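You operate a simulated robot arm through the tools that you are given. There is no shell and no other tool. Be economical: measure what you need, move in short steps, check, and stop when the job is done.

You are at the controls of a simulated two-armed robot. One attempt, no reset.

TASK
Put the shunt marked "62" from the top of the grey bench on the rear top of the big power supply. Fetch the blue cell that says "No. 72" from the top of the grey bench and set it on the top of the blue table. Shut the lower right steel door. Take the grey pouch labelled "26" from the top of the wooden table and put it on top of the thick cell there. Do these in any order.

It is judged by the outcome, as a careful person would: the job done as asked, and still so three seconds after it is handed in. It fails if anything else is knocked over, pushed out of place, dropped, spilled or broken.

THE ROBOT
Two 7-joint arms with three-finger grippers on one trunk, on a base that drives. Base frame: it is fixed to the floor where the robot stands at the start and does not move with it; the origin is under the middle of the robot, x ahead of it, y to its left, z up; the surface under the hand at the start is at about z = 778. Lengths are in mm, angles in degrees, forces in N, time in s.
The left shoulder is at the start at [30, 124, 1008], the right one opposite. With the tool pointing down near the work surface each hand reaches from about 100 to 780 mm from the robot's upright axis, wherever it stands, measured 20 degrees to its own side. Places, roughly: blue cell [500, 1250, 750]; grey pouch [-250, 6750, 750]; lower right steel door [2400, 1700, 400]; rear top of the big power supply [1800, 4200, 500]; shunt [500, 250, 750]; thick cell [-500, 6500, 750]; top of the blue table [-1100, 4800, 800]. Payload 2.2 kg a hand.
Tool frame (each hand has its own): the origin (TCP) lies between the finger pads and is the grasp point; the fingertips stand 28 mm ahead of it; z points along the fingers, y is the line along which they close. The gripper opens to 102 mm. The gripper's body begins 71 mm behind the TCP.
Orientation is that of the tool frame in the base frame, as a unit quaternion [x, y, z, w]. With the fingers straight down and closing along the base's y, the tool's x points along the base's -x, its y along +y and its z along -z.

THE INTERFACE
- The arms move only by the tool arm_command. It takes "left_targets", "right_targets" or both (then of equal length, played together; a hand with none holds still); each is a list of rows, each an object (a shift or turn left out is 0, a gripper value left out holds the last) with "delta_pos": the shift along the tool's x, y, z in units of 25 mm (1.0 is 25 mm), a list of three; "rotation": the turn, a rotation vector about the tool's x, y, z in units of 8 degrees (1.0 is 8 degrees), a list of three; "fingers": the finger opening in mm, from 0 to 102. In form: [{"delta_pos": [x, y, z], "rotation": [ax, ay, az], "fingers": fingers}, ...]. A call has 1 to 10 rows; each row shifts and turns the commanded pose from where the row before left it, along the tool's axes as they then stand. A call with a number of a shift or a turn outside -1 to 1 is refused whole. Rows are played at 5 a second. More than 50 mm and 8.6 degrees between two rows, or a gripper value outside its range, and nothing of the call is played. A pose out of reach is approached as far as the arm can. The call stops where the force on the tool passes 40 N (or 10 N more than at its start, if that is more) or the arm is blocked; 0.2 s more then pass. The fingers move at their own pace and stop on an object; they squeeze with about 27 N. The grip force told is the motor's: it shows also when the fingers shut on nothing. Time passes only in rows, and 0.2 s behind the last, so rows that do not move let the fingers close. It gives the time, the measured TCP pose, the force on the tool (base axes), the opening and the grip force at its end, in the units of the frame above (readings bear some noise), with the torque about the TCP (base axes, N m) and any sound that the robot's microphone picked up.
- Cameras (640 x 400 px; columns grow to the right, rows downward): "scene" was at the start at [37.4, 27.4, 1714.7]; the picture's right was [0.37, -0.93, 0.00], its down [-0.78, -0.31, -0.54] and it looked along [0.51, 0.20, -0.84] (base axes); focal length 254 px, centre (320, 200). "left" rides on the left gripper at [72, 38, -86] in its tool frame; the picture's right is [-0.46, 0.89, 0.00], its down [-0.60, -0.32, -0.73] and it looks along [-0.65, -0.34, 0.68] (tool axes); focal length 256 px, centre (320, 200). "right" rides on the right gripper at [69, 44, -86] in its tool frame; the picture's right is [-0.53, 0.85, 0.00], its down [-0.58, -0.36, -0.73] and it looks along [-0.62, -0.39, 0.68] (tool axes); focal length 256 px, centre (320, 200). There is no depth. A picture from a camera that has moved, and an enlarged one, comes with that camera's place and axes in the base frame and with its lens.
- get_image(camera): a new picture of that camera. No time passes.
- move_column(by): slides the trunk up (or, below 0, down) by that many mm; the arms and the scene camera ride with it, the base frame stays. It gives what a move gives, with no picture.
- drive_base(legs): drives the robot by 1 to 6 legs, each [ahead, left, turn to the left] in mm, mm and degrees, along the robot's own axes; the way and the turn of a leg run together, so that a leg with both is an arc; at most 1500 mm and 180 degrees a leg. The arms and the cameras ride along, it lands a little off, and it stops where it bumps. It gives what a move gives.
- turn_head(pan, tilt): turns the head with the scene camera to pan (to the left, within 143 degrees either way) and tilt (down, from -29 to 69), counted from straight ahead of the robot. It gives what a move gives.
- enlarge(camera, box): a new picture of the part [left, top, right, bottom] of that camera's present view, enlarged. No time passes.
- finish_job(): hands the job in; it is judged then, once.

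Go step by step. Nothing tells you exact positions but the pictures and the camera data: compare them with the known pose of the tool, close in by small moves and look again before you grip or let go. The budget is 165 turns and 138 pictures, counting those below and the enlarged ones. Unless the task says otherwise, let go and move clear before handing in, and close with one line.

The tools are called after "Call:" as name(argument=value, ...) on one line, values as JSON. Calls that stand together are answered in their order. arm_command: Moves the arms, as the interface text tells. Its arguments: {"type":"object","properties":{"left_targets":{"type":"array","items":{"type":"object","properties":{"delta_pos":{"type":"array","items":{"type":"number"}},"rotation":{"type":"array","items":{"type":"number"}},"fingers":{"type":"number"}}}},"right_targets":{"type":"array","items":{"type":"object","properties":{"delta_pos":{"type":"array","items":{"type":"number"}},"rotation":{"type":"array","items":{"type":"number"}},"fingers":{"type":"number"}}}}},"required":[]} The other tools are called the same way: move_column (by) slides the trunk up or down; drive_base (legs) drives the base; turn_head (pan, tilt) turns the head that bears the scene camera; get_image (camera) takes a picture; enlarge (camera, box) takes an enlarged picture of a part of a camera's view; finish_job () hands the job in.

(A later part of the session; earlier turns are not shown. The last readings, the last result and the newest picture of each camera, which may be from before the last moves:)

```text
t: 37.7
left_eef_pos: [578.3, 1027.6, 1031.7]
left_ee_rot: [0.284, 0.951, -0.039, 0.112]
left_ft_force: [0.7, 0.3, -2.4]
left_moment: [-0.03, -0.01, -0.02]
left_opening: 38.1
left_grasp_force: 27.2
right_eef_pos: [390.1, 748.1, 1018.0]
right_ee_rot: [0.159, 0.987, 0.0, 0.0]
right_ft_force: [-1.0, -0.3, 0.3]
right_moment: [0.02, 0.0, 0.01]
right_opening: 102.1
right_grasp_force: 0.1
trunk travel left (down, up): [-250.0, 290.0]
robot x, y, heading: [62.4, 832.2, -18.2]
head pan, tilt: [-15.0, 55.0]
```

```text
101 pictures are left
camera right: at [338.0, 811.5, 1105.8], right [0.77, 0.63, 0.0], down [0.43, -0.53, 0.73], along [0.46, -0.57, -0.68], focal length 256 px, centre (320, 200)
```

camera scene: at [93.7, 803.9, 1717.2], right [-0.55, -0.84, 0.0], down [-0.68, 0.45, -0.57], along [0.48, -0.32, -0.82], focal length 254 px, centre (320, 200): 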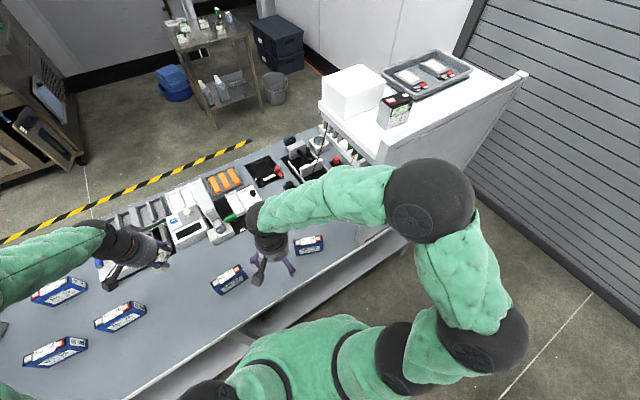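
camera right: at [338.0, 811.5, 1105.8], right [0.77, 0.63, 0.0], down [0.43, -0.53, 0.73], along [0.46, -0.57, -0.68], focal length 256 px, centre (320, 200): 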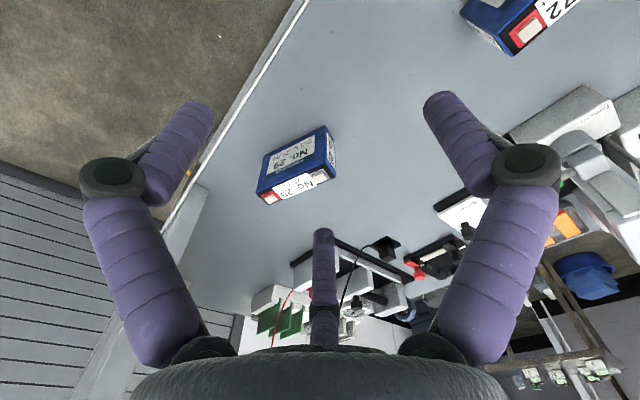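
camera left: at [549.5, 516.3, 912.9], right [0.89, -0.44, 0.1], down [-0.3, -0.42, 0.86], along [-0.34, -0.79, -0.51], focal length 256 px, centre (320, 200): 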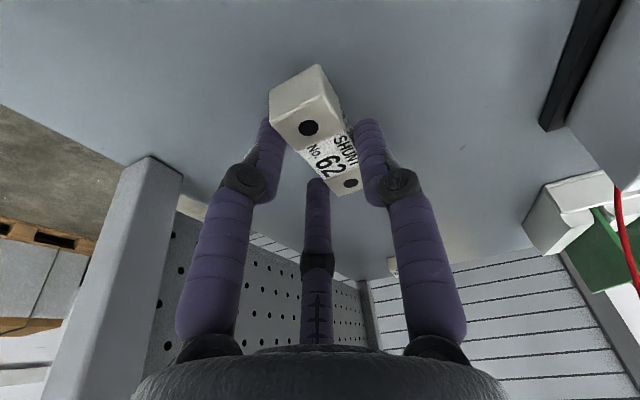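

The turn was blocked, likely the right elbow against the panel's edge; nothing seems displaced. I back off first, then shift left and turn.

Call:
drive_base(legs=[[-180, 150, 0], [0, 0, 18.3]])

Call:
get_image(camera="scene")

Call:
get_image(camera="right")

```text
t: 38.7
left_eef_pos: [570.7, 1025.3, 1031.6]
left_ee_rot: [0.302, 0.946, -0.042, 0.111]
left_ft_force: [0.4, 0.3, -2.6]
left_moment: [-0.04, -0.02, 0.02]
left_opening: 38.3
left_grasp_force: 26.4
right_eef_pos: [373.3, 752.8, 1019.3]
right_ee_rot: [0.177, 0.984, -0.002, 0.0]
right_ft_force: [-0.3, -0.2, 0.5]
right_moment: [-0.06, -0.05, -0.02]
right_opening: 101.8
right_grasp_force: 0.1
trunk travel left (down, up): [-250.0, 290.0]
robot x, y, heading: [42.7, 847.8, -20.3]
head pan, tilt: [-15.0, 55.0]
stopped in leg 1: the robot was blocked; the commanded pose is now the measured one
```

```text
100 pictures are left
camera scene: at [77.7, 818.9, 1717.3], right [-0.58, -0.82, 0.0], down [-0.67, 0.47, -0.57], along [0.47, -0.33, -0.82], focal length 254 px, centre (320, 200)
```

scene: 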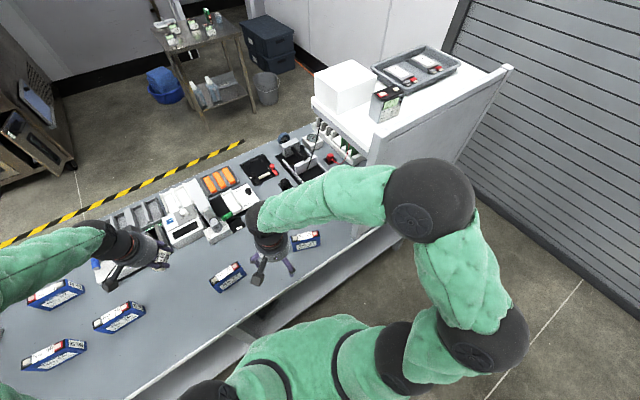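

```text
99 pictures are left
camera right: at [322.9, 817.2, 1106.0], right [0.8, 0.61, 0.0], down [0.41, -0.54, 0.73], along [0.44, -0.58, -0.68], focal length 256 px, centre (320, 200)
```

right: 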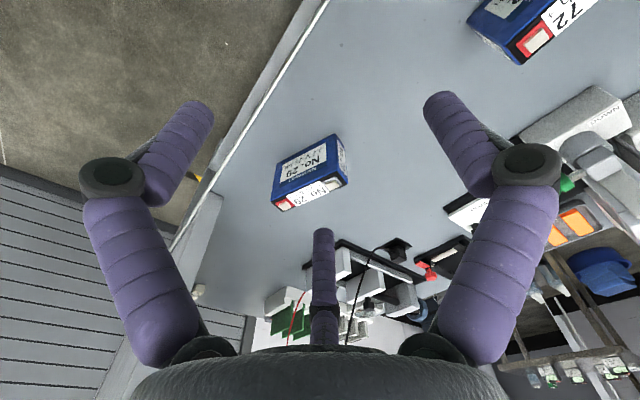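

The base corner is probably at the bench leg. I back straight away from the bench (world −x) first.

Call:
drive_base(legs=[[-141, -52, 0]])

```text
t: 40.0
left_eef_pos: [420.5, 1026.0, 1032.4]
left_ee_rot: [0.301, 0.946, -0.041, 0.112]
left_ft_force: [0.6, 0.9, -1.8]
left_moment: [-0.01, -0.03, 0.01]
left_opening: 38.4
left_grasp_force: 27.7
right_eef_pos: [222.3, 753.5, 1018.7]
right_ee_rot: [0.175, 0.985, -0.001, 0.001]
right_ft_force: [-0.7, -0.1, 0.0]
right_moment: [0.0, -0.06, 0.01]
right_opening: 102.1
right_grasp_force: 0.0
trunk travel left (down, up): [-250.0, 290.0]
robot x, y, heading: [-103.9, 848.0, -20.1]
head pan, tilt: [-15.0, 55.0]
```

Call:
drive_base(legs=[[0, 0, 20], [0, 210, 0], [70, 0, 0]])

Call:
get_image(camera="scene")

Call:
get_image(camera="right")

```text
t: 43.4
left_eef_pos: [399.7, 1405.6, 1030.5]
left_ee_rot: [0.13, 0.985, -0.021, 0.114]
left_ft_force: [1.6, -0.3, -1.8]
left_moment: [-0.05, 0.06, 0.0]
left_opening: 38.4
left_grasp_force: 26.5
right_eef_pos: [309.1, 1081.8, 1018.4]
right_ee_rot: [0.0, 1.0, 0.0, -0.001]
right_ft_force: [-0.1, -0.6, -0.1]
right_moment: [-0.01, 0.03, 0.01]
right_opening: 102.0
right_grasp_force: 0.0
trunk travel left (down, up): [-250.0, 290.0]
robot x, y, heading: [-35.5, 1057.8, -0.2]
head pan, tilt: [-15.0, 55.0]
```

```text
98 pictures are left
camera scene: at [10.8, 1040.3, 1717.1], right [-0.26, -0.97, 0.0], down [-0.79, 0.21, -0.57], along [0.55, -0.15, -0.82], focal length 254 px, centre (320, 200)
```

scene: 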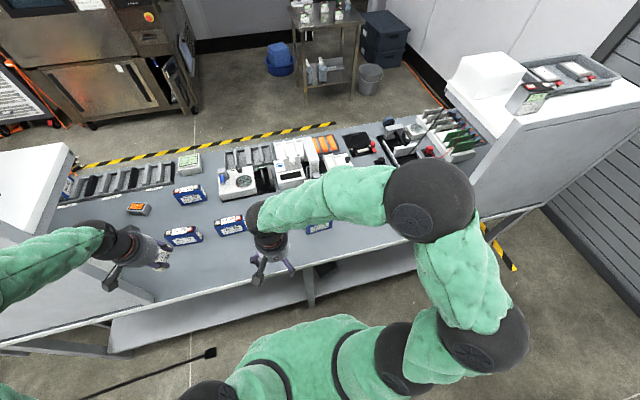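

```text
97 pictures are left
camera right: at [238.9, 1125.0, 1105.3], right [0.54, 0.84, 0.0], down [0.58, -0.37, 0.73], along [0.62, -0.39, -0.68], focal length 256 px, centre (320, 200)
```

right: 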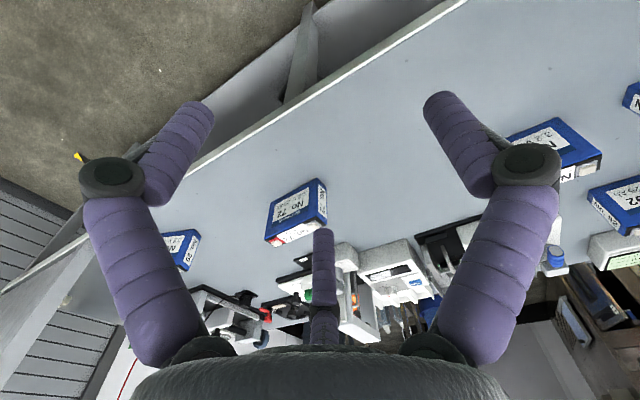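

Cell No. 72's front face is at x≈495, centred y≈906, top ≈850. I move the right hand above it and yaw 90° so the thumb goes behind it.

Call:
arm_command(right_targets=[{"delta_pos": [-0.98, -0.88, 0]}, {"delta_pos": [-0.98, -0.88, 0]}, {"delta_pos": [-0.98, -0.88, 0]}, {"delta_pos": [-0.98, -0.88, 0]}, {"delta_pos": [-0.98, -0.88, 0]}, {"delta_pos": [-0.98, -0.88, 0]}, {"delta_pos": [-0.98, -0.88, 0]}, {"delta_pos": [-0.98, -0.88, 0]}])

Call:
arm_command(right_targets=[{"rotation": [0, 0, 1]}, {"rotation": [0, 0, 1]}, {"rotation": [0, 0, 1]}, {"rotation": [0, 0, 1]}, {"rotation": [0, 0, 1]}, {"rotation": [0, 0, 1]}, {"rotation": [0, 0, 1]}, {"rotation": [0, 0, 1]}, {"rotation": [0, 0, 1]}, {"rotation": [0, 0, 1]}])

Call:
get_image(camera="right")

Call:
get_image(camera="scene")

```text
t: 45.2
left_eef_pos: [399.5, 1405.4, 1030.9]
left_ee_rot: [0.13, 0.985, -0.02, 0.116]
left_ft_force: [0.2, 0.0, -1.8]
left_moment: [0.01, 0.05, 0.02]
left_opening: 38.1
left_grasp_force: 26.9
right_eef_pos: [504.4, 906.0, 1018.9]
right_ee_rot: [0.001, 1.0, 0.0, -0.001]
right_ft_force: [0.8, -0.8, -1.1]
right_moment: [0.02, 0.02, 0.04]
right_opening: 102.1
right_grasp_force: 0.0
trunk travel left (down, up): [-250.0, 290.0]
robot x, y, heading: [-33.9, 1058.0, -0.2]
head pan, tilt: [-15.0, 55.0]
```

```text
t: 47.4
left_eef_pos: [397.8, 1405.2, 1031.9]
left_ee_rot: [0.13, 0.985, -0.022, 0.115]
left_ft_force: [0.8, -0.8, -2.0]
left_moment: [0.0, 0.03, -0.01]
left_opening: 38.3
left_grasp_force: 27.3
right_eef_pos: [501.7, 905.1, 1020.2]
right_ee_rot: [0.645, 0.764, 0.0, 0.001]
right_ft_force: [0.6, 0.2, 0.0]
right_moment: [0.0, 0.04, 0.01]
right_opening: 101.9
right_grasp_force: 0.1
trunk travel left (down, up): [-250.0, 290.0]
robot x, y, heading: [-34.6, 1057.7, 0.2]
head pan, tilt: [-15.0, 55.0]
```

```text
96 pictures are left
camera right: at [533.0, 980.2, 1106.0], right [0.92, -0.38, 0.0], down [-0.26, -0.63, 0.73], along [-0.28, -0.68, -0.68], focal length 256 px, centre (320, 200)
```

right: 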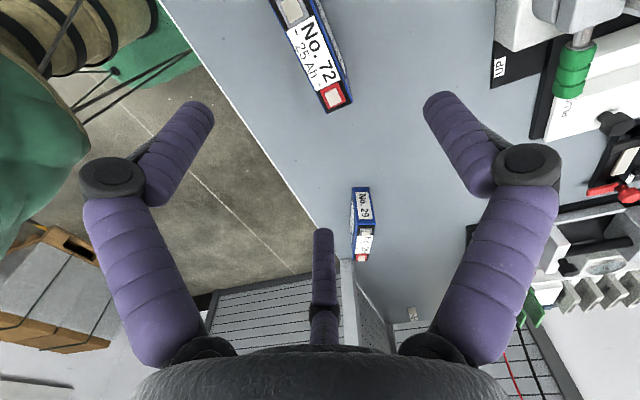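

```text
95 pictures are left
camera scene: at [8.2, 1040.2, 1717.2], right [-0.26, -0.97, 0.0], down [-0.79, 0.21, -0.57], along [0.55, -0.15, -0.82], focal length 254 px, centre (320, 200)
```

scene: 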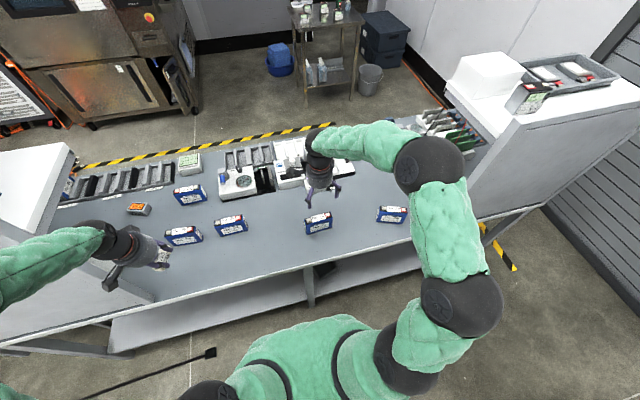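

I finish the yaw and descend part way for a closer look at the cell.

Call:
arm_command(right_targets=[{"rotation": [0, 0, 0.85]}, {"delta_pos": [0, 0, 0.9]}, {"delta_pos": [0, 0, 0.9]}, {"delta_pos": [0, 0, 0.9]}])

Call:
get_image(camera="right")

Call:
enlarge(camera="scene", box=[260, 110, 420, 270])

```text
t: 48.4
left_eef_pos: [399.2, 1405.0, 1031.1]
left_ee_rot: [0.13, 0.984, -0.021, 0.116]
left_ft_force: [-0.4, -0.1, -1.9]
left_moment: [0.04, 0.04, -0.02]
left_opening: 37.9
left_grasp_force: 26.7
right_eef_pos: [503.9, 906.5, 951.0]
right_ee_rot: [0.689, 0.725, 0.0, -0.001]
right_ft_force: [0.2, -1.1, -0.4]
right_moment: [0.0, 0.01, -0.02]
right_opening: 102.2
right_grasp_force: 0.1
trunk travel left (down, up): [-250.0, 290.0]
robot x, y, heading: [-32.9, 1055.8, -0.3]
head pan, tilt: [-15.0, 55.0]
```

```text
94 pictures are left
camera right: at [541.8, 976.2, 1036.8], right [0.87, -0.49, 0.0], down [-0.33, -0.6, 0.73], along [-0.36, -0.64, -0.68], focal length 256 px, centre (320, 200)
```

right: 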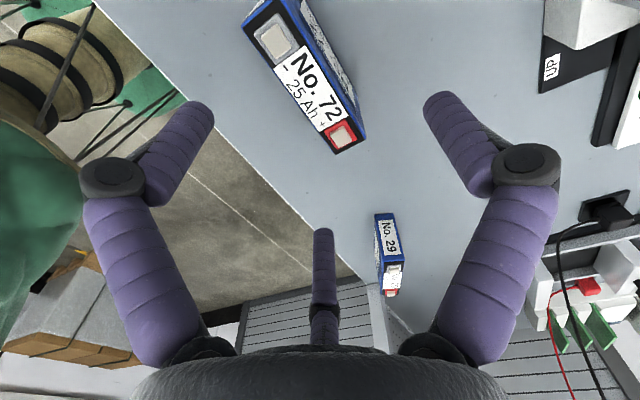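

```text
2.50 times, centred on (340, 190) of scene
camera zoom: at [9.0, 1040.1, 1717.2], right [-0.26, -0.97, 0.0], down [-0.79, 0.21, -0.57], along [0.55, -0.15, -0.82], focal length 635 px, centre (270, 225)
```

zoom: 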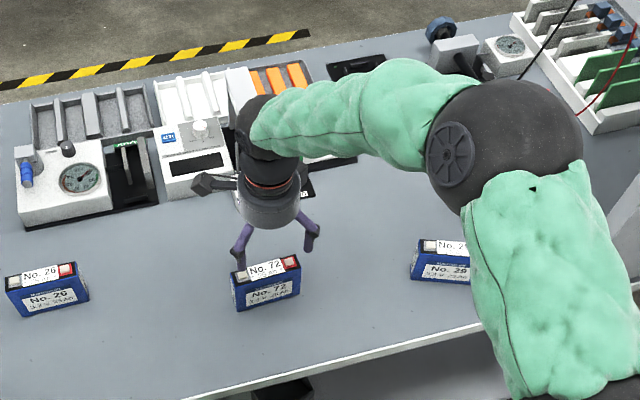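

Hand-camera estimate puts the cell centre near [498, 907]. I shift −x and descend, then check.

Call:
arm_command(right_targets=[{"delta_pos": [0, -0.52, 0]}, {"delta_pos": [0, 0, 1]}, {"delta_pos": [0, 0, 0.9]}])

Call:
get_image(camera="right")

Call:
enlarge(camera="scene", box=[280, 130, 380, 260])

```text
t: 49.2
left_eef_pos: [399.5, 1405.7, 1031.4]
left_ee_rot: [0.13, 0.984, -0.021, 0.116]
left_ft_force: [-0.1, 0.4, -1.9]
left_moment: [0.01, 0.0, -0.01]
left_opening: 38.2
left_grasp_force: 26.5
right_eef_pos: [491.9, 905.6, 903.2]
right_ee_rot: [0.688, 0.726, 0.0, 0.0]
right_ft_force: [0.5, 0.5, -0.4]
right_moment: [-0.01, 0.03, -0.02]
right_opening: 101.7
right_grasp_force: 0.0
trunk travel left (down, up): [-250.0, 290.0]
robot x, y, heading: [-33.7, 1056.4, 0.0]
head pan, tilt: [-15.0, 55.0]
```

```text
92 pictures are left
camera right: at [530.2, 975.0, 989.3], right [0.87, -0.49, 0.0], down [-0.33, -0.59, 0.73], along [-0.36, -0.64, -0.68], focal length 256 px, centre (320, 200)
```

right: 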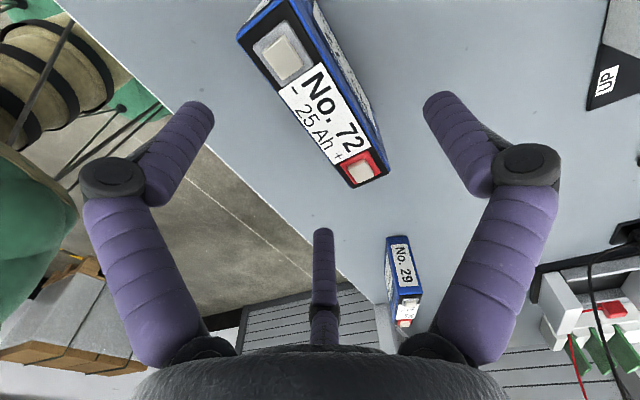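

```text
3.08 times, centred on (330, 195) of scene
camera zoom: at [8.3, 1040.0, 1717.2], right [-0.26, -0.97, 0.0], down [-0.79, 0.21, -0.57], along [0.55, -0.15, -0.82], focal length 782 px, centre (289, 215)
```

zoom: 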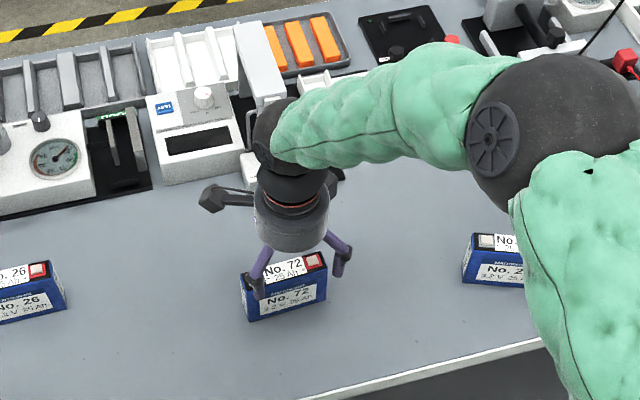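

Alignment looks good; I shift 4 mm more and descend around the cell.

Call:
arm_command(right_targets=[{"delta_pos": [0.3, -0.17, 0]}, {"delta_pos": [0, 0, 0.8]}, {"delta_pos": [0, 0, 0.8]}, {"delta_pos": [0, 0, 0.7]}, {"delta_pos": [0, 0, 0.7]}])

Call:
get_image(camera="right")

Call:
enlarge(camera="scene", box=[280, 150, 380, 260])

```text
t: 50.4
left_eef_pos: [399.2, 1405.5, 1031.9]
left_ee_rot: [0.131, 0.984, -0.021, 0.116]
left_ft_force: [-0.2, 0.4, -1.6]
left_moment: [0.0, 0.02, -0.02]
left_opening: 38.2
left_grasp_force: 27.1
right_eef_pos: [485.1, 911.6, 829.8]
right_ee_rot: [0.689, 0.725, 0.0, -0.001]
right_ft_force: [0.5, 0.2, 0.1]
right_moment: [0.03, -0.03, -0.03]
right_opening: 101.8
right_grasp_force: 0.1
trunk travel left (down, up): [-250.0, 290.0]
robot x, y, heading: [-32.8, 1054.4, -0.1]
head pan, tilt: [-15.0, 55.0]
```

```text
90 pictures are left
camera right: at [524.9, 982.2, 916.0], right [0.87, -0.49, 0.0], down [-0.33, -0.59, 0.73], along [-0.36, -0.64, -0.68], focal length 256 px, centre (320, 200)
```

right: 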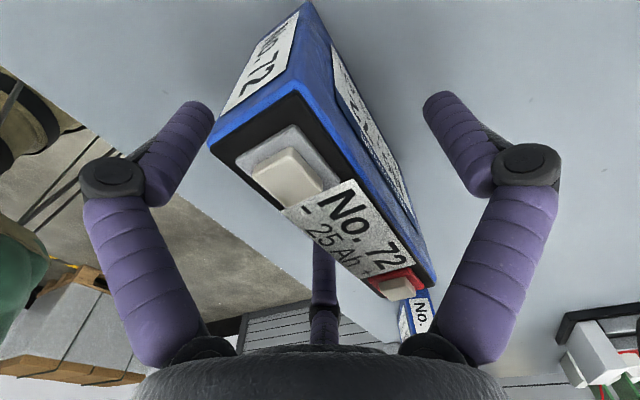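

```text
3.64 times, centred on (330, 205) of scene
camera zoom: at [8.5, 1040.2, 1717.2], right [-0.26, -0.97, 0.0], down [-0.79, 0.21, -0.57], along [0.55, -0.15, -0.82], focal length 924 px, centre (284, 182)
```

zoom: 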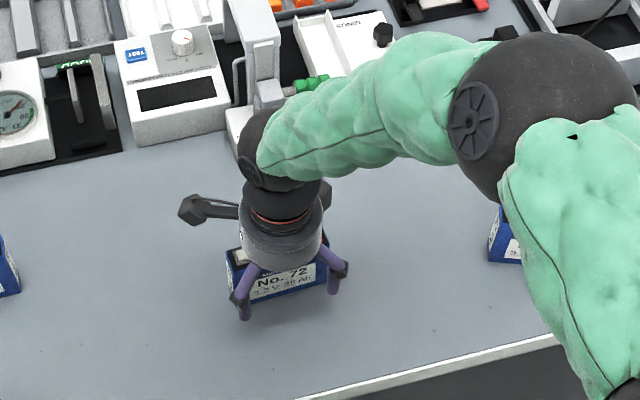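

The fingers straddle the cell; a touch lower and close.

Call:
arm_command(right_targets=[{"delta_pos": [0, 0, 0.35]}, {"fingers": 70}, {"fingers": 0}, {}, {}, {}])

Call:
get_image(camera="right")

```text
t: 51.8
left_eef_pos: [398.2, 1405.6, 1031.3]
left_ee_rot: [0.131, 0.984, -0.021, 0.116]
left_ft_force: [-0.5, 0.2, -3.0]
left_moment: [0.03, 0.02, -0.01]
left_opening: 38.3
left_grasp_force: 26.6
right_eef_pos: [485.9, 911.5, 821.9]
right_ee_rot: [0.688, 0.725, 0.001, 0.001]
right_ft_force: [4.2, -2.1, 10.1]
right_moment: [-0.08, -0.15, 0.03]
right_opening: 43.9
right_grasp_force: 26.8
trunk travel left (down, up): [-250.0, 290.0]
robot x, y, heading: [-34.4, 1057.3, -0.3]
head pan, tilt: [-15.0, 55.0]
```

```text
88 pictures are left
camera right: at [524.8, 981.9, 908.2], right [0.87, -0.49, 0.0], down [-0.34, -0.59, 0.73], along [-0.36, -0.64, -0.68], focal length 256 px, centre (320, 200)
```

right: 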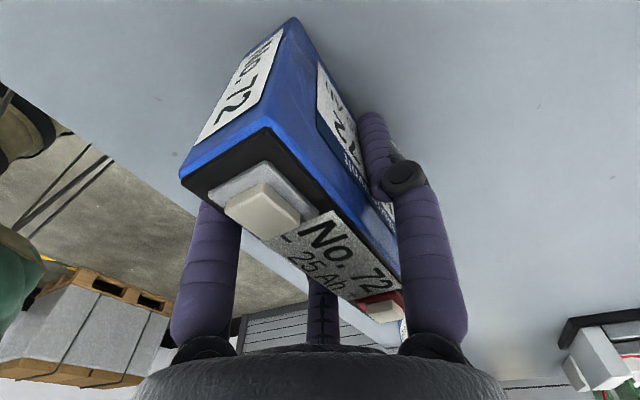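

Gripped. Lifting.

Call:
arm_command(right_targets=[{"delta_pos": [0, 0, -0.4]}, {"delta_pos": [0, 0, -0.6]}, {"delta_pos": [0, 0, -1]}, {"delta_pos": [0, 0, -1]}, {"delta_pos": [0, 0, -1]}, {"delta_pos": [0, 0, -1]}, {"delta_pos": [0, 0, -1]}])

Call:
get_image(camera="right")

Call:
get_image(camera="scene")

```text
t: 53.4
left_eef_pos: [398.8, 1405.3, 1031.5]
left_ee_rot: [0.13, 0.984, -0.021, 0.115]
left_ft_force: [-0.2, -0.3, -2.0]
left_moment: [0.0, -0.01, 0.0]
left_opening: 38.3
left_grasp_force: 26.8
right_eef_pos: [483.9, 913.8, 971.0]
right_ee_rot: [0.687, 0.726, 0.0, -0.001]
right_ft_force: [-0.7, 0.6, -5.2]
right_moment: [-0.01, 0.01, 0.02]
right_opening: 43.7
right_grasp_force: 27.0
trunk travel left (down, up): [-250.0, 290.0]
robot x, y, heading: [-34.4, 1059.9, 0.1]
head pan, tilt: [-15.0, 55.0]
```

```text
87 pictures are left
camera right: at [522.0, 983.7, 1057.0], right [0.87, -0.49, 0.0], down [-0.33, -0.6, 0.73], along [-0.36, -0.64, -0.68], focal length 256 px, centre (320, 200)
```

right: 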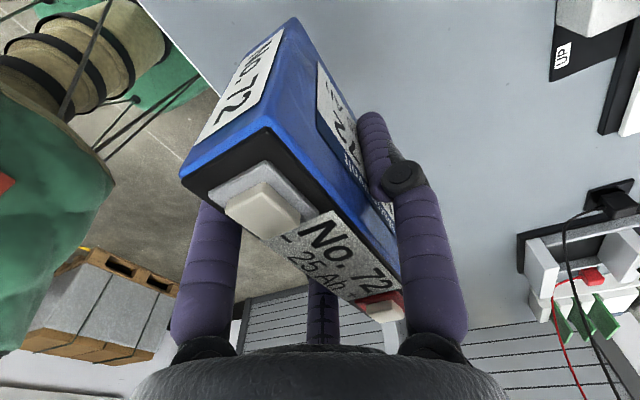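

```text
86 pictures are left
camera scene: at [8.1, 1040.1, 1717.2], right [-0.26, -0.97, 0.0], down [-0.79, 0.21, -0.57], along [0.55, -0.15, -0.82], focal length 254 px, centre (320, 200)
```

scene: 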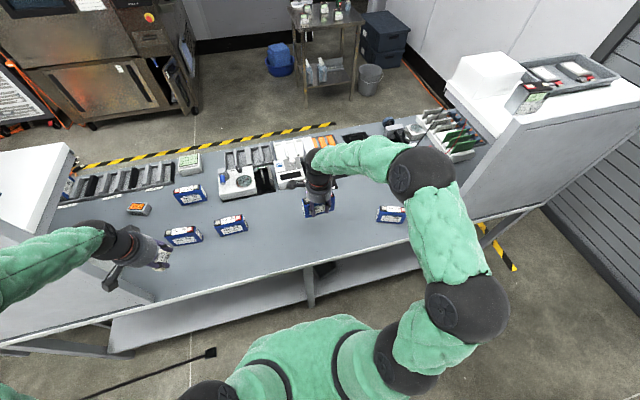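

The cell is held securely (≈0.5 kg). I retract the right hand, back off from the bench and turn to face along +y to survey.

Call:
arm_command(right_targets=[{"delta_pos": [0, -0.9, -0.5]}, {"delta_pos": [0, -0.9, -0.5]}, {"delta_pos": [0, -0.9, -0.5]}, {"delta_pos": [0, -0.9, -0.5]}, {"delta_pos": [0, -0.9, 0]}, {"delta_pos": [0, -0.9, 0]}])

Call:
drive_base(legs=[[-480, 0, 0], [0, 0, 90]])

Call:
turn_head(pan=0, tilt=22)

Call:
get_image(camera="scene")

Call:
turn_head(pan=-65, tilt=22)

Call:
get_image(camera="scene")

```text
t: 54.8
left_eef_pos: [399.0, 1405.4, 1031.6]
left_ee_rot: [0.13, 0.984, -0.021, 0.116]
left_ft_force: [0.4, 0.1, -2.1]
left_moment: [-0.03, 0.02, 0.0]
left_opening: 38.5
left_grasp_force: 27.2
right_eef_pos: [347.9, 902.2, 1022.3]
right_ee_rot: [0.688, 0.726, 0.0, 0.0]
right_ft_force: [-0.5, 0.3, -4.7]
right_moment: [0.03, 0.04, 0.0]
right_opening: 43.8
right_grasp_force: 26.7
trunk travel left (down, up): [-250.0, 290.0]
robot x, y, heading: [-34.5, 1056.7, -0.1]
head pan, tilt: [-15.0, 55.0]
```

```text
t: 61.5
left_eef_pos: [-876.0, 1492.1, 1032.0]
left_ee_rot: [-0.604, 0.788, 0.066, 0.097]
left_ft_force: [1.3, 1.3, -3.4]
left_moment: [0.01, -0.03, -0.01]
left_opening: 38.2
left_grasp_force: 27.1
right_eef_pos: [-372.9, 1442.5, 1020.5]
right_ee_rot: [-0.027, 1.0, 0.0, 0.0]
right_ft_force: [-0.7, -0.5, -5.1]
right_moment: [-0.07, 0.02, 0.01]
right_opening: 43.6
right_grasp_force: 26.9
trunk travel left (down, up): [-250.0, 290.0]
robot x, y, heading: [-526.1, 1062.7, 89.9]
head pan, tilt: [-15.0, 55.0]
```

```text
t: 62.5
left_eef_pos: [-875.4, 1492.0, 1031.3]
left_ee_rot: [-0.604, 0.788, 0.066, 0.097]
left_ft_force: [0.1, -0.5, -2.0]
left_moment: [0.01, -0.04, -0.02]
left_opening: 38.3
left_grasp_force: 27.2
right_eef_pos: [-371.7, 1443.6, 1019.4]
right_ee_rot: [-0.027, 1.0, 0.0, -0.001]
right_ft_force: [-0.2, 0.5, -5.0]
right_moment: [-0.01, 0.02, 0.01]
right_opening: 43.5
right_grasp_force: 27.1
trunk travel left (down, up): [-250.0, 290.0]
robot x, y, heading: [-526.2, 1059.1, 89.9]
head pan, tilt: [0.0, 22.0]
```

```text
85 pictures are left
camera scene: at [-524.2, 1124.9, 1765.9], right [1.0, 0.0, 0.0], down [0.0, -0.38, -0.93], along [0.0, 0.93, -0.38], focal length 254 px, centre (320, 200)
```

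scene: 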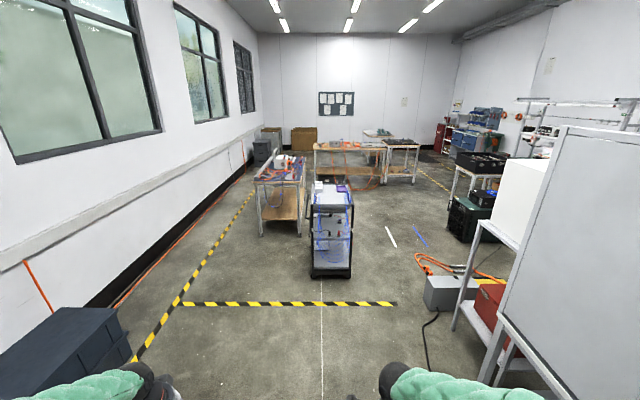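

```text
t: 63.9
left_eef_pos: [-874.5, 1493.1, 1031.0]
left_ee_rot: [-0.604, 0.788, 0.067, 0.097]
left_ft_force: [0.5, 1.0, -1.5]
left_moment: [-0.01, 0.0, 0.01]
left_opening: 38.3
left_grasp_force: 27.2
right_eef_pos: [-373.4, 1442.6, 1020.1]
right_ee_rot: [-0.027, 1.0, 0.0, 0.001]
right_ft_force: [0.4, 0.2, -6.1]
right_moment: [-0.04, 0.0, 0.03]
right_opening: 43.8
right_grasp_force: 27.0
trunk travel left (down, up): [-250.0, 290.0]
robot x, y, heading: [-529.8, 1059.7, 89.9]
head pan, tilt: [-65.0, 22.0]
```

```text
84 pictures are left
camera scene: at [-440.3, 1071.2, 1766.0], right [0.42, -0.91, 0.0], down [-0.34, -0.16, -0.93], along [0.84, 0.39, -0.37], focal length 254 px, centre (320, 200)
```

scene: 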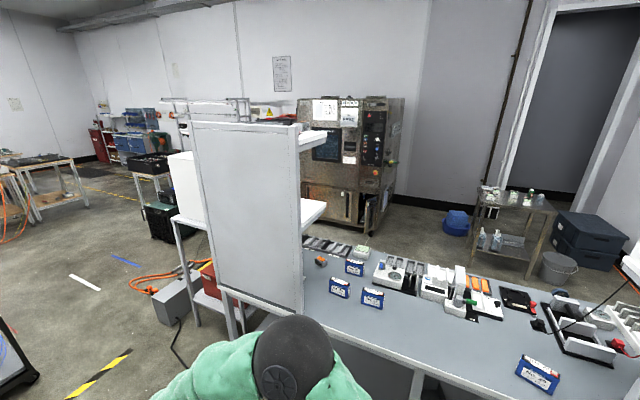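

I see the blue table ahead at about x −1320…−830, y from 4180, a trolley to its right, and the wooden table beyond. I drive to the south end of the blue table.

Call:
drive_base(legs=[[1200, 300, 0], [1200, 230, 0]])

Call:
turn_head(pan=0, tilt=38)

Call:
get_image(camera="scene")

```text
t: 75.9
left_eef_pos: [-1486.4, 3866.8, 1031.1]
left_ee_rot: [-0.628, 0.769, 0.07, 0.095]
left_ft_force: [-0.9, 0.7, -2.0]
left_moment: [-0.04, -0.02, 0.01]
left_opening: 38.3
left_grasp_force: 26.1
right_eef_pos: [-983.1, 3848.6, 1021.5]
right_ee_rot: [-0.059, 0.998, 0.0, 0.001]
right_ft_force: [-0.1, 0.6, -5.3]
right_moment: [-0.09, -0.01, 0.0]
right_opening: 43.5
right_grasp_force: 27.1
trunk travel left (down, up): [-250.0, 290.0]
robot x, y, heading: [-1111.9, 3456.5, 93.6]
head pan, tilt: [-65.0, 22.0]
```

```text
t: 77.3
left_eef_pos: [-1486.2, 3866.4, 1030.8]
left_ee_rot: [-0.628, 0.769, 0.069, 0.096]
left_ft_force: [0.5, 0.9, -2.0]
left_moment: [0.01, 0.01, -0.02]
left_opening: 38.3
left_grasp_force: 26.1
right_eef_pos: [-982.2, 3850.5, 1020.0]
right_ee_rot: [-0.058, 0.998, -0.001, -0.001]
right_ft_force: [1.1, 0.0, -5.2]
right_moment: [-0.03, 0.02, 0.01]
right_opening: 43.4
right_grasp_force: 27.0
trunk travel left (down, up): [-250.0, 290.0]
robot x, y, heading: [-1106.8, 3460.2, 93.6]
head pan, tilt: [0.0, 38.0]
```

```text
83 pictures are left
camera scene: at [-1113.0, 3515.5, 1740.9], right [1.0, 0.06, 0.0], down [0.04, -0.61, -0.79], along [-0.05, 0.79, -0.62], focal length 254 px, centre (320, 200)
```

scene: 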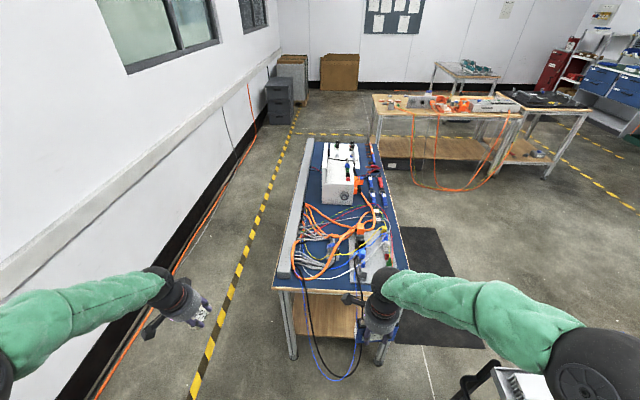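

The blue table is cluttered with cables; I look for a free spot.

Call:
enlarge(camera="scene", box=[250, 120, 442, 300])

Call:
get_image(camera="right")

```text
2.22 times, centred on (346, 210) of scene
camera zoom: at [-1113.0, 3515.5, 1740.9], right [1.0, 0.06, 0.0], down [0.04, -0.61, -0.79], along [-0.05, 0.79, -0.62], focal length 565 px, centre (262, 178)
```

zoom: 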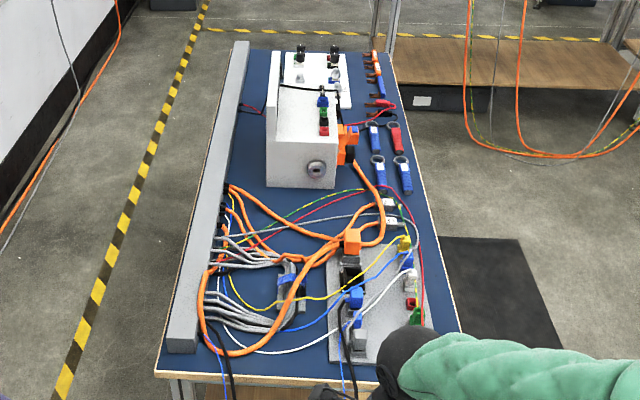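

```text
81 pictures are left
camera right: at [-1057.5, 3883.7, 1106.9], right [0.43, 0.9, 0.0], down [0.62, -0.29, 0.73], along [0.66, -0.32, -0.68], focal length 256 px, centre (320, 200)
```

right: 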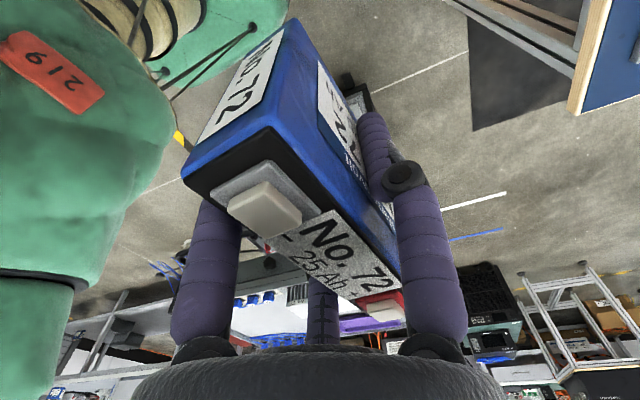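

The best free spot is the strip of bare blue top left of the white box (~[-1240, 4800]). I'll go round to the table's west aisle and face east.

Call:
drive_base(legs=[[0, 500, 0], [0, 0, -93.6], [-220, 0, 0]])

Call:
turn_head(pan=60, tilt=35)

Call:
get_image(camera="scene")

```text
t: 85.4
left_eef_pos: [-1395.2, 3779.9, 1032.4]
left_ee_rot: [0.121, 0.985, -0.019, 0.117]
left_ft_force: [-0.2, -0.5, -1.5]
left_moment: [-0.03, -0.01, 0.01]
left_opening: 38.1
left_grasp_force: 27.0
right_eef_pos: [-1436.7, 3276.1, 1022.1]
right_ee_rot: [0.682, 0.731, 0.0, 0.001]
right_ft_force: [-0.3, 0.0, -4.9]
right_moment: [0.0, 0.02, 0.01]
right_opening: 43.8
right_grasp_force: 26.8
trunk travel left (down, up): [-250.0, 290.0]
robot x, y, heading: [-1820.7, 3420.0, 1.0]
head pan, tilt: [0.0, 38.0]
```

```text
t: 86.7
left_eef_pos: [-1395.1, 3778.6, 1032.0]
left_ee_rot: [0.122, 0.986, -0.021, 0.116]
left_ft_force: [0.9, -0.1, -3.1]
left_moment: [-0.01, 0.01, -0.01]
left_opening: 38.2
left_grasp_force: 27.1
right_eef_pos: [-1434.9, 3275.7, 1019.0]
right_ee_rot: [0.682, 0.732, -0.001, -0.001]
right_ft_force: [0.7, -0.7, -6.4]
right_moment: [0.03, 0.05, 0.02]
right_opening: 43.6
right_grasp_force: 27.0
trunk travel left (down, up): [-250.0, 290.0]
robot x, y, heading: [-1822.4, 3422.6, 0.8]
head pan, tilt: [60.0, 35.0]
```

```text
80 pictures are left
camera scene: at [-1805.2, 3500.3, 1745.4], right [0.87, -0.49, 0.0], down [-0.28, -0.5, -0.82], along [0.4, 0.72, -0.57], focal length 254 px, centre (320, 200)
```

scene: 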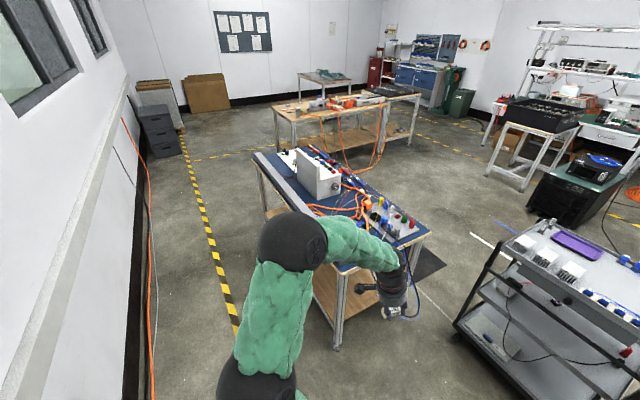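

Clear aisle. I drive north alongside the table.

Call:
drive_base(legs=[[0, 1450, -0.8]])

Call:
turn_head(pan=-10, tilt=50)

Call:
get_image(camera="scene")

Call:
get_image(camera="left")

```text
t: 93.9
left_eef_pos: [-1392.2, 5214.6, 1031.1]
left_ee_rot: [0.134, 0.984, -0.022, 0.116]
left_ft_force: [-1.1, 0.0, -2.2]
left_moment: [0.03, 0.03, 0.01]
left_opening: 38.5
left_grasp_force: 27.4
right_eef_pos: [-1444.8, 4712.8, 1020.7]
right_ee_rot: [0.691, 0.723, 0.0, 0.0]
right_ft_force: [-0.2, 0.8, -4.9]
right_moment: [0.02, 0.06, 0.03]
right_opening: 43.8
right_grasp_force: 26.9
trunk travel left (down, up): [-250.0, 290.0]
robot x, y, heading: [-1824.3, 4870.3, -0.6]
head pan, tilt: [60.0, 35.0]
```

```text
t: 95.3
left_eef_pos: [-1391.6, 5214.4, 1030.8]
left_ee_rot: [0.134, 0.984, -0.021, 0.115]
left_ft_force: [0.1, 0.0, -2.3]
left_moment: [0.01, 0.01, 0.02]
left_opening: 38.0
left_grasp_force: 26.4
right_eef_pos: [-1444.3, 4712.7, 1020.5]
right_ee_rot: [0.69, 0.724, -0.001, -0.001]
right_ft_force: [0.2, 0.0, -5.1]
right_moment: [0.01, 0.01, -0.02]
right_opening: 43.7
right_grasp_force: 26.6
trunk travel left (down, up): [-250.0, 290.0]
robot x, y, heading: [-1826.1, 4867.8, -0.4]
head pan, tilt: [-10.0, 50.0]
```

```text
79 pictures are left
camera scene: at [-1777.6, 4856.4, 1723.7], right [-0.18, -0.98, 0.0], down [-0.75, 0.14, -0.64], along [0.63, -0.12, -0.77], focal length 254 px, centre (320, 200)
```

scene: 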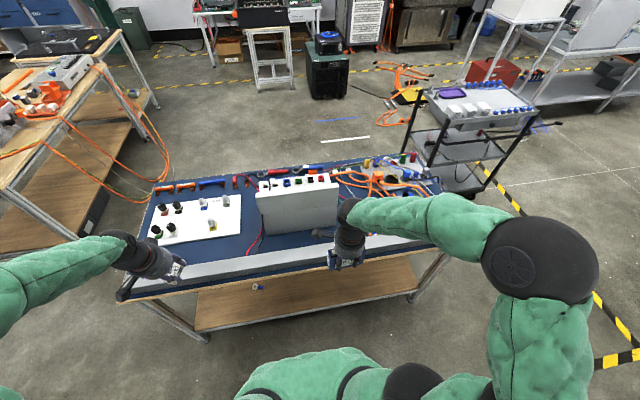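

```text
78 pictures are left
camera left: at [-1468.7, 5274.8, 1097.8], right [0.67, 0.73, 0.1], down [0.32, -0.41, 0.86], along [0.67, -0.54, -0.51], focal length 256 px, centre (320, 200)
```

left: 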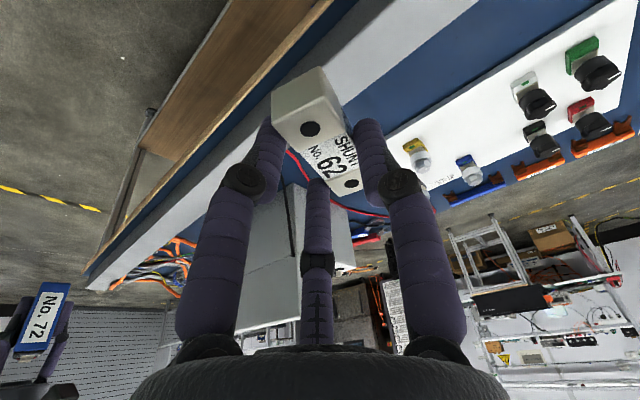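

Call:
enlarge(camera="scene", box=[200, 150, 392, 290])

Call:
get_image(camera="right")

```text
2.86 times, centred on (296, 220) of scene
camera zoom: at [-1777.6, 4856.4, 1723.7], right [-0.18, -0.98, 0.0], down [-0.75, 0.14, -0.64], along [0.63, -0.12, -0.77], focal length 726 px, centre (389, 143)
```

zoom: 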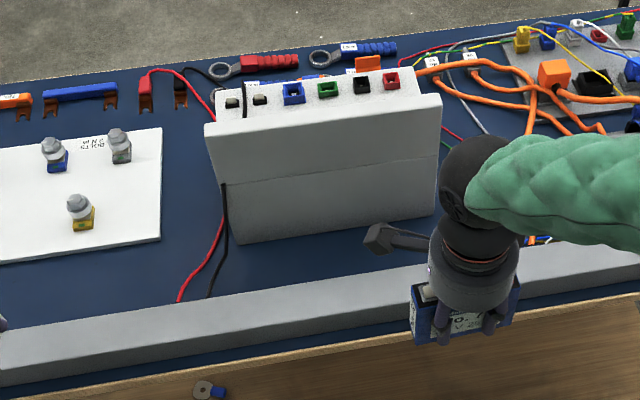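

```text
76 pictures are left
camera right: at [-1405.1, 4783.0, 1106.8], right [0.87, -0.49, 0.0], down [-0.34, -0.59, 0.73], along [-0.36, -0.64, -0.68], focal length 256 px, centre (320, 200)
```

right: 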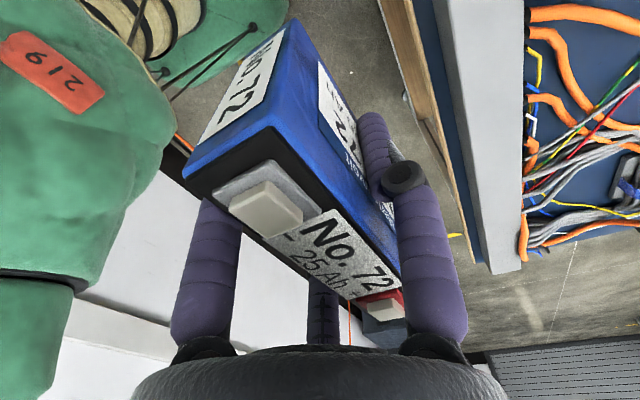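

There's a good clear patch north of the wires, in front of the low white board, around [-1215, 5150]. I shift north so the right hand can reach it.

Call:
drive_base(legs=[[0, 415, 0.4]])

Call:
get_image(camera="scene")

Call:
get_image(camera="right")

```text
t: 97.9
left_eef_pos: [-1392.4, 5628.7, 1031.5]
left_ee_rot: [0.13, 0.984, -0.022, 0.116]
left_ft_force: [0.8, -0.6, -2.7]
left_moment: [-0.05, -0.02, 0.03]
left_opening: 38.1
left_grasp_force: 27.1
right_eef_pos: [-1440.2, 5127.0, 1020.8]
right_ee_rot: [0.687, 0.727, -0.001, 0.001]
right_ft_force: [0.2, 0.8, -5.6]
right_moment: [-0.03, 0.03, -0.01]
right_opening: 43.8
right_grasp_force: 26.9
trunk travel left (down, up): [-250.0, 290.0]
robot x, y, heading: [-1825.1, 5277.8, -0.1]
head pan, tilt: [-10.0, 50.0]
```

```text
75 pictures are left
camera scene: at [-1775.7, 5268.5, 1723.7], right [-0.17, -0.98, 0.0], down [-0.75, 0.13, -0.64], along [0.63, -0.11, -0.77], focal length 254 px, centre (320, 200)
```

scene: 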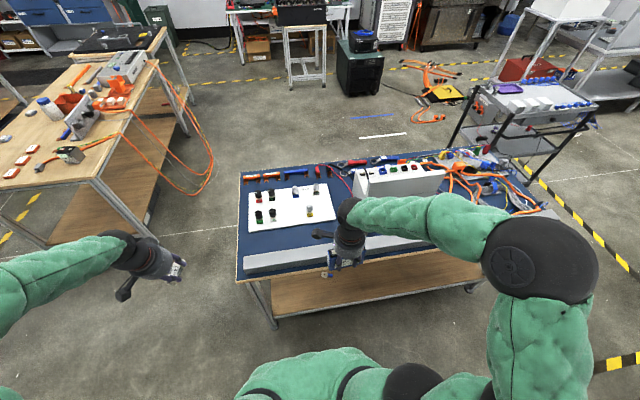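

```text
74 pictures are left
camera right: at [-1402.6, 5197.8, 1106.9], right [0.87, -0.49, 0.0], down [-0.33, -0.6, 0.73], along [-0.36, -0.64, -0.68], focal length 256 px, centre (320, 200)
```

right: 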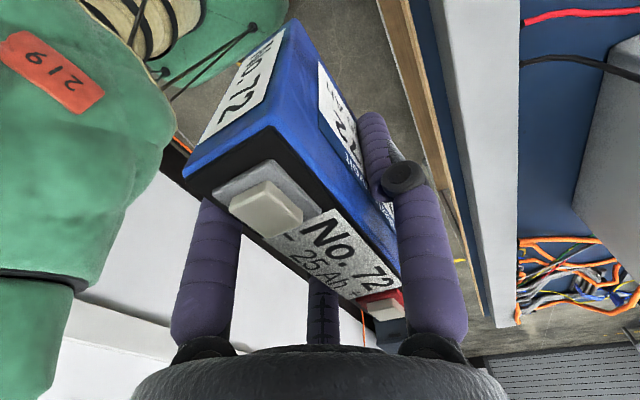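

Call:
arm_command(right_targets=[{"delta_pos": [0.128, 0.93, 0]}, {"delta_pos": [0.128, 0.93, 0]}, {"delta_pos": [0.128, 0.93, 0]}, {"delta_pos": [0.128, 0.93, 0]}, {"delta_pos": [0.128, 0.93, 0]}, {"delta_pos": [0.128, 0.93, 0]}, {"delta_pos": [0.128, 0.93, 0]}, {"delta_pos": [0.128, 0.93, 0]}, {"delta_pos": [0.128, 0.93, 0]}, {"delta_pos": [0.128, 0.93, 0]}])

Call:
arm_command(right_targets=[{"delta_pos": [0, 0, 1]}, {"delta_pos": [0, 0, 1]}, {"delta_pos": [0, 0, 1]}, {"delta_pos": [0, 0, 1]}])

Call:
enlarge(camera="scene", box=[240, 150, 432, 290])

Call:
get_image(camera="right")

```text
t: 100.1
left_eef_pos: [-1391.8, 5628.5, 1030.6]
left_ee_rot: [0.129, 0.985, -0.021, 0.116]
left_ft_force: [0.0, -0.4, -2.1]
left_moment: [-0.03, 0.01, -0.01]
left_opening: 38.3
left_grasp_force: 27.3
right_eef_pos: [-1210.0, 5168.7, 1018.8]
right_ee_rot: [0.687, 0.727, -0.002, -0.001]
right_ft_force: [0.1, 0.1, -5.6]
right_moment: [0.0, 0.03, -0.03]
right_opening: 43.8
right_grasp_force: 27.4
trunk travel left (down, up): [-250.0, 290.0]
robot x, y, heading: [-1822.1, 5280.2, -0.1]
head pan, tilt: [-10.0, 50.0]
```

```text
t: 101.1
left_eef_pos: [-1392.6, 5628.7, 1030.7]
left_ee_rot: [0.13, 0.985, -0.022, 0.115]
left_ft_force: [0.5, -0.1, -1.7]
left_moment: [-0.05, 0.04, -0.01]
left_opening: 38.0
left_grasp_force: 27.3
right_eef_pos: [-1210.2, 5170.2, 917.8]
right_ee_rot: [0.687, 0.727, -0.001, 0.0]
right_ft_force: [0.2, -0.4, -5.1]
right_moment: [0.03, 0.09, 0.03]
right_opening: 43.6
right_grasp_force: 26.7
trunk travel left (down, up): [-250.0, 290.0]
robot x, y, heading: [-1823.4, 5278.3, -0.1]
head pan, tilt: [-10.0, 50.0]
```

```text
2.86 times, centred on (336, 220) of scene
camera zoom: at [-1774.9, 5267.5, 1723.6], right [-0.17, -0.98, 0.0], down [-0.76, 0.13, -0.64], along [0.63, -0.11, -0.77], focal length 726 px, centre (274, 143)
```

zoom: 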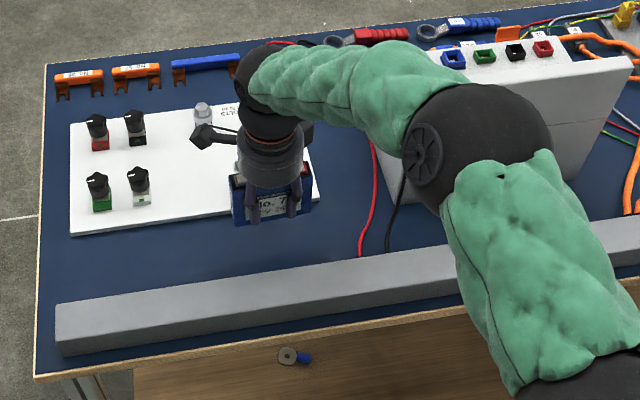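

```text
72 pictures are left
camera right: at [-1172.1, 5241.4, 1005.2], right [0.87, -0.49, 0.0], down [-0.33, -0.6, 0.73], along [-0.36, -0.64, -0.68], focal length 256 px, centre (320, 200)
```

right: 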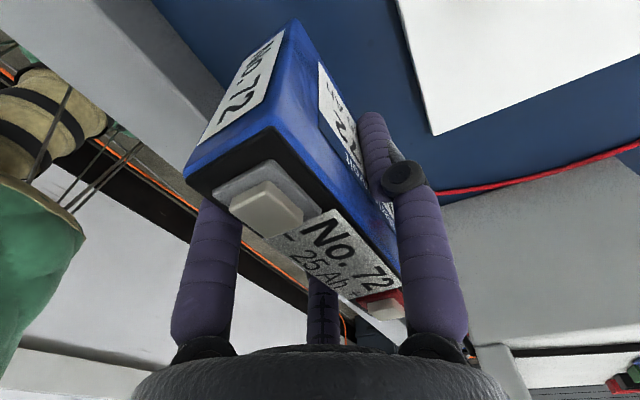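

Position is clear on all sides. I lower in small steps to find the surface.

Call:
arm_command(right_targets=[{"delta_pos": [0, 0, 0.5]}, {"delta_pos": [0, 0, 0.5]}, {"delta_pos": [0, 0, 0.5]}, {"delta_pos": [0, 0, 0.5]}, {"delta_pos": [0, 0, 0.3]}])

Call:
enlarge(camera="scene", box=[270, 190, 390, 270])

```text
t: 102.3
left_eef_pos: [-1392.6, 5627.8, 1031.9]
left_ee_rot: [0.13, 0.984, -0.021, 0.116]
left_ft_force: [0.2, 0.2, -1.4]
left_moment: [0.02, -0.01, 0.02]
left_opening: 38.4
left_grasp_force: 26.9
right_eef_pos: [-1211.2, 5170.5, 863.0]
right_ee_rot: [0.687, 0.726, 0.0, 0.0]
right_ft_force: [-0.1, -0.2, -5.4]
right_moment: [-0.02, 0.05, 0.02]
right_opening: 43.8
right_grasp_force: 26.7
trunk travel left (down, up): [-250.0, 290.0]
robot x, y, heading: [-1823.1, 5278.8, 0.1]
head pan, tilt: [-10.0, 50.0]
```

```text
5.00 times, centred on (330, 230) of scene
camera zoom: at [-1775.2, 5267.4, 1723.7], right [-0.17, -0.98, 0.0], down [-0.75, 0.13, -0.64], along [0.63, -0.11, -0.77], focal length 1271 px, centre (270, 50)
```

zoom: 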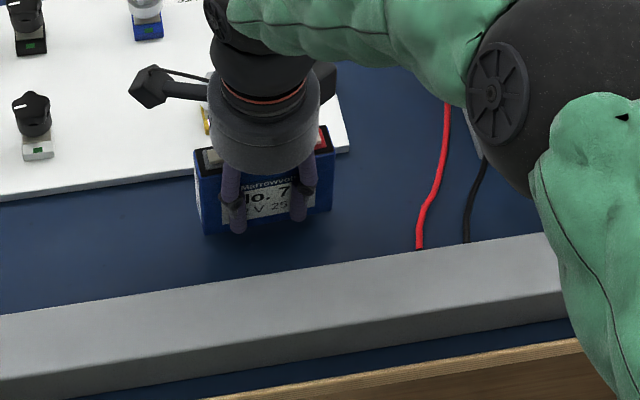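

Call:
arm_command(right_targets=[{"delta_pos": [0, 0, 0.3]}, {"delta_pos": [0, 0, 0.2]}, {"delta_pos": [0, 0, 0.1]}])

```text
t: 103.1
left_eef_pos: [-1393.0, 5628.3, 1032.2]
left_ee_rot: [0.129, 0.985, -0.021, 0.116]
left_ft_force: [-0.9, -0.5, -3.0]
left_moment: [-0.02, 0.04, 0.02]
left_opening: 38.3
left_grasp_force: 27.3
right_eef_pos: [-1212.2, 5171.6, 846.7]
right_ee_rot: [0.687, 0.726, 0.0, 0.0]
right_ft_force: [-0.6, 0.1, -6.0]
right_moment: [0.0, 0.03, 0.02]
right_opening: 43.6
right_grasp_force: 27.2
trunk travel left (down, up): [-250.0, 290.0]
robot x, y, heading: [-1824.0, 5276.4, -0.1]
head pan, tilt: [-10.0, 50.0]
```

No contact yet at 847; continuing in 3 mm steps.

Call:
arm_command(right_targets=[{"delta_pos": [0, 0, 0.12]}, {"delta_pos": [0, 0, 0.12]}])

Call:
arm_command(right_targets=[{"delta_pos": [0, 0, 0.12]}, {"delta_pos": [0, 0, 0.1]}])

```text
t: 103.7
left_eef_pos: [-1392.4, 5628.5, 1032.0]
left_ee_rot: [0.129, 0.985, -0.021, 0.116]
left_ft_force: [-0.5, 0.2, -1.8]
left_moment: [0.01, 0.01, 0.02]
left_opening: 38.3
left_grasp_force: 26.8
right_eef_pos: [-1211.8, 5170.6, 842.9]
right_ee_rot: [0.687, 0.727, 0.0, 0.0]
right_ft_force: [-2.1, 1.0, 0.3]
right_moment: [-0.28, -0.07, -0.04]
right_opening: 43.8
right_grasp_force: 27.1
trunk travel left (down, up): [-250.0, 290.0]
robot x, y, heading: [-1822.2, 5282.2, -0.0]
head pan, tilt: [-10.0, 50.0]
```

```text
t: 104.3
left_eef_pos: [-1396.0, 5628.5, 1031.7]
left_ee_rot: [0.129, 0.985, -0.021, 0.116]
left_ft_force: [-0.4, -0.1, -1.9]
left_moment: [0.0, 0.06, -0.03]
left_opening: 38.0
left_grasp_force: 26.5
right_eef_pos: [-1211.3, 5170.1, 842.4]
right_ee_rot: [0.688, 0.726, 0.003, 0.004]
right_ft_force: [-11.7, 0.2, 35.7]
right_moment: [-0.03, 0.11, 0.03]
right_opening: 43.7
right_grasp_force: 27.2
trunk travel left (down, up): [-250.0, 290.0]
robot x, y, heading: [-1825.9, 5280.7, -0.1]
head pan, tilt: [-10.0, 50.0]
```

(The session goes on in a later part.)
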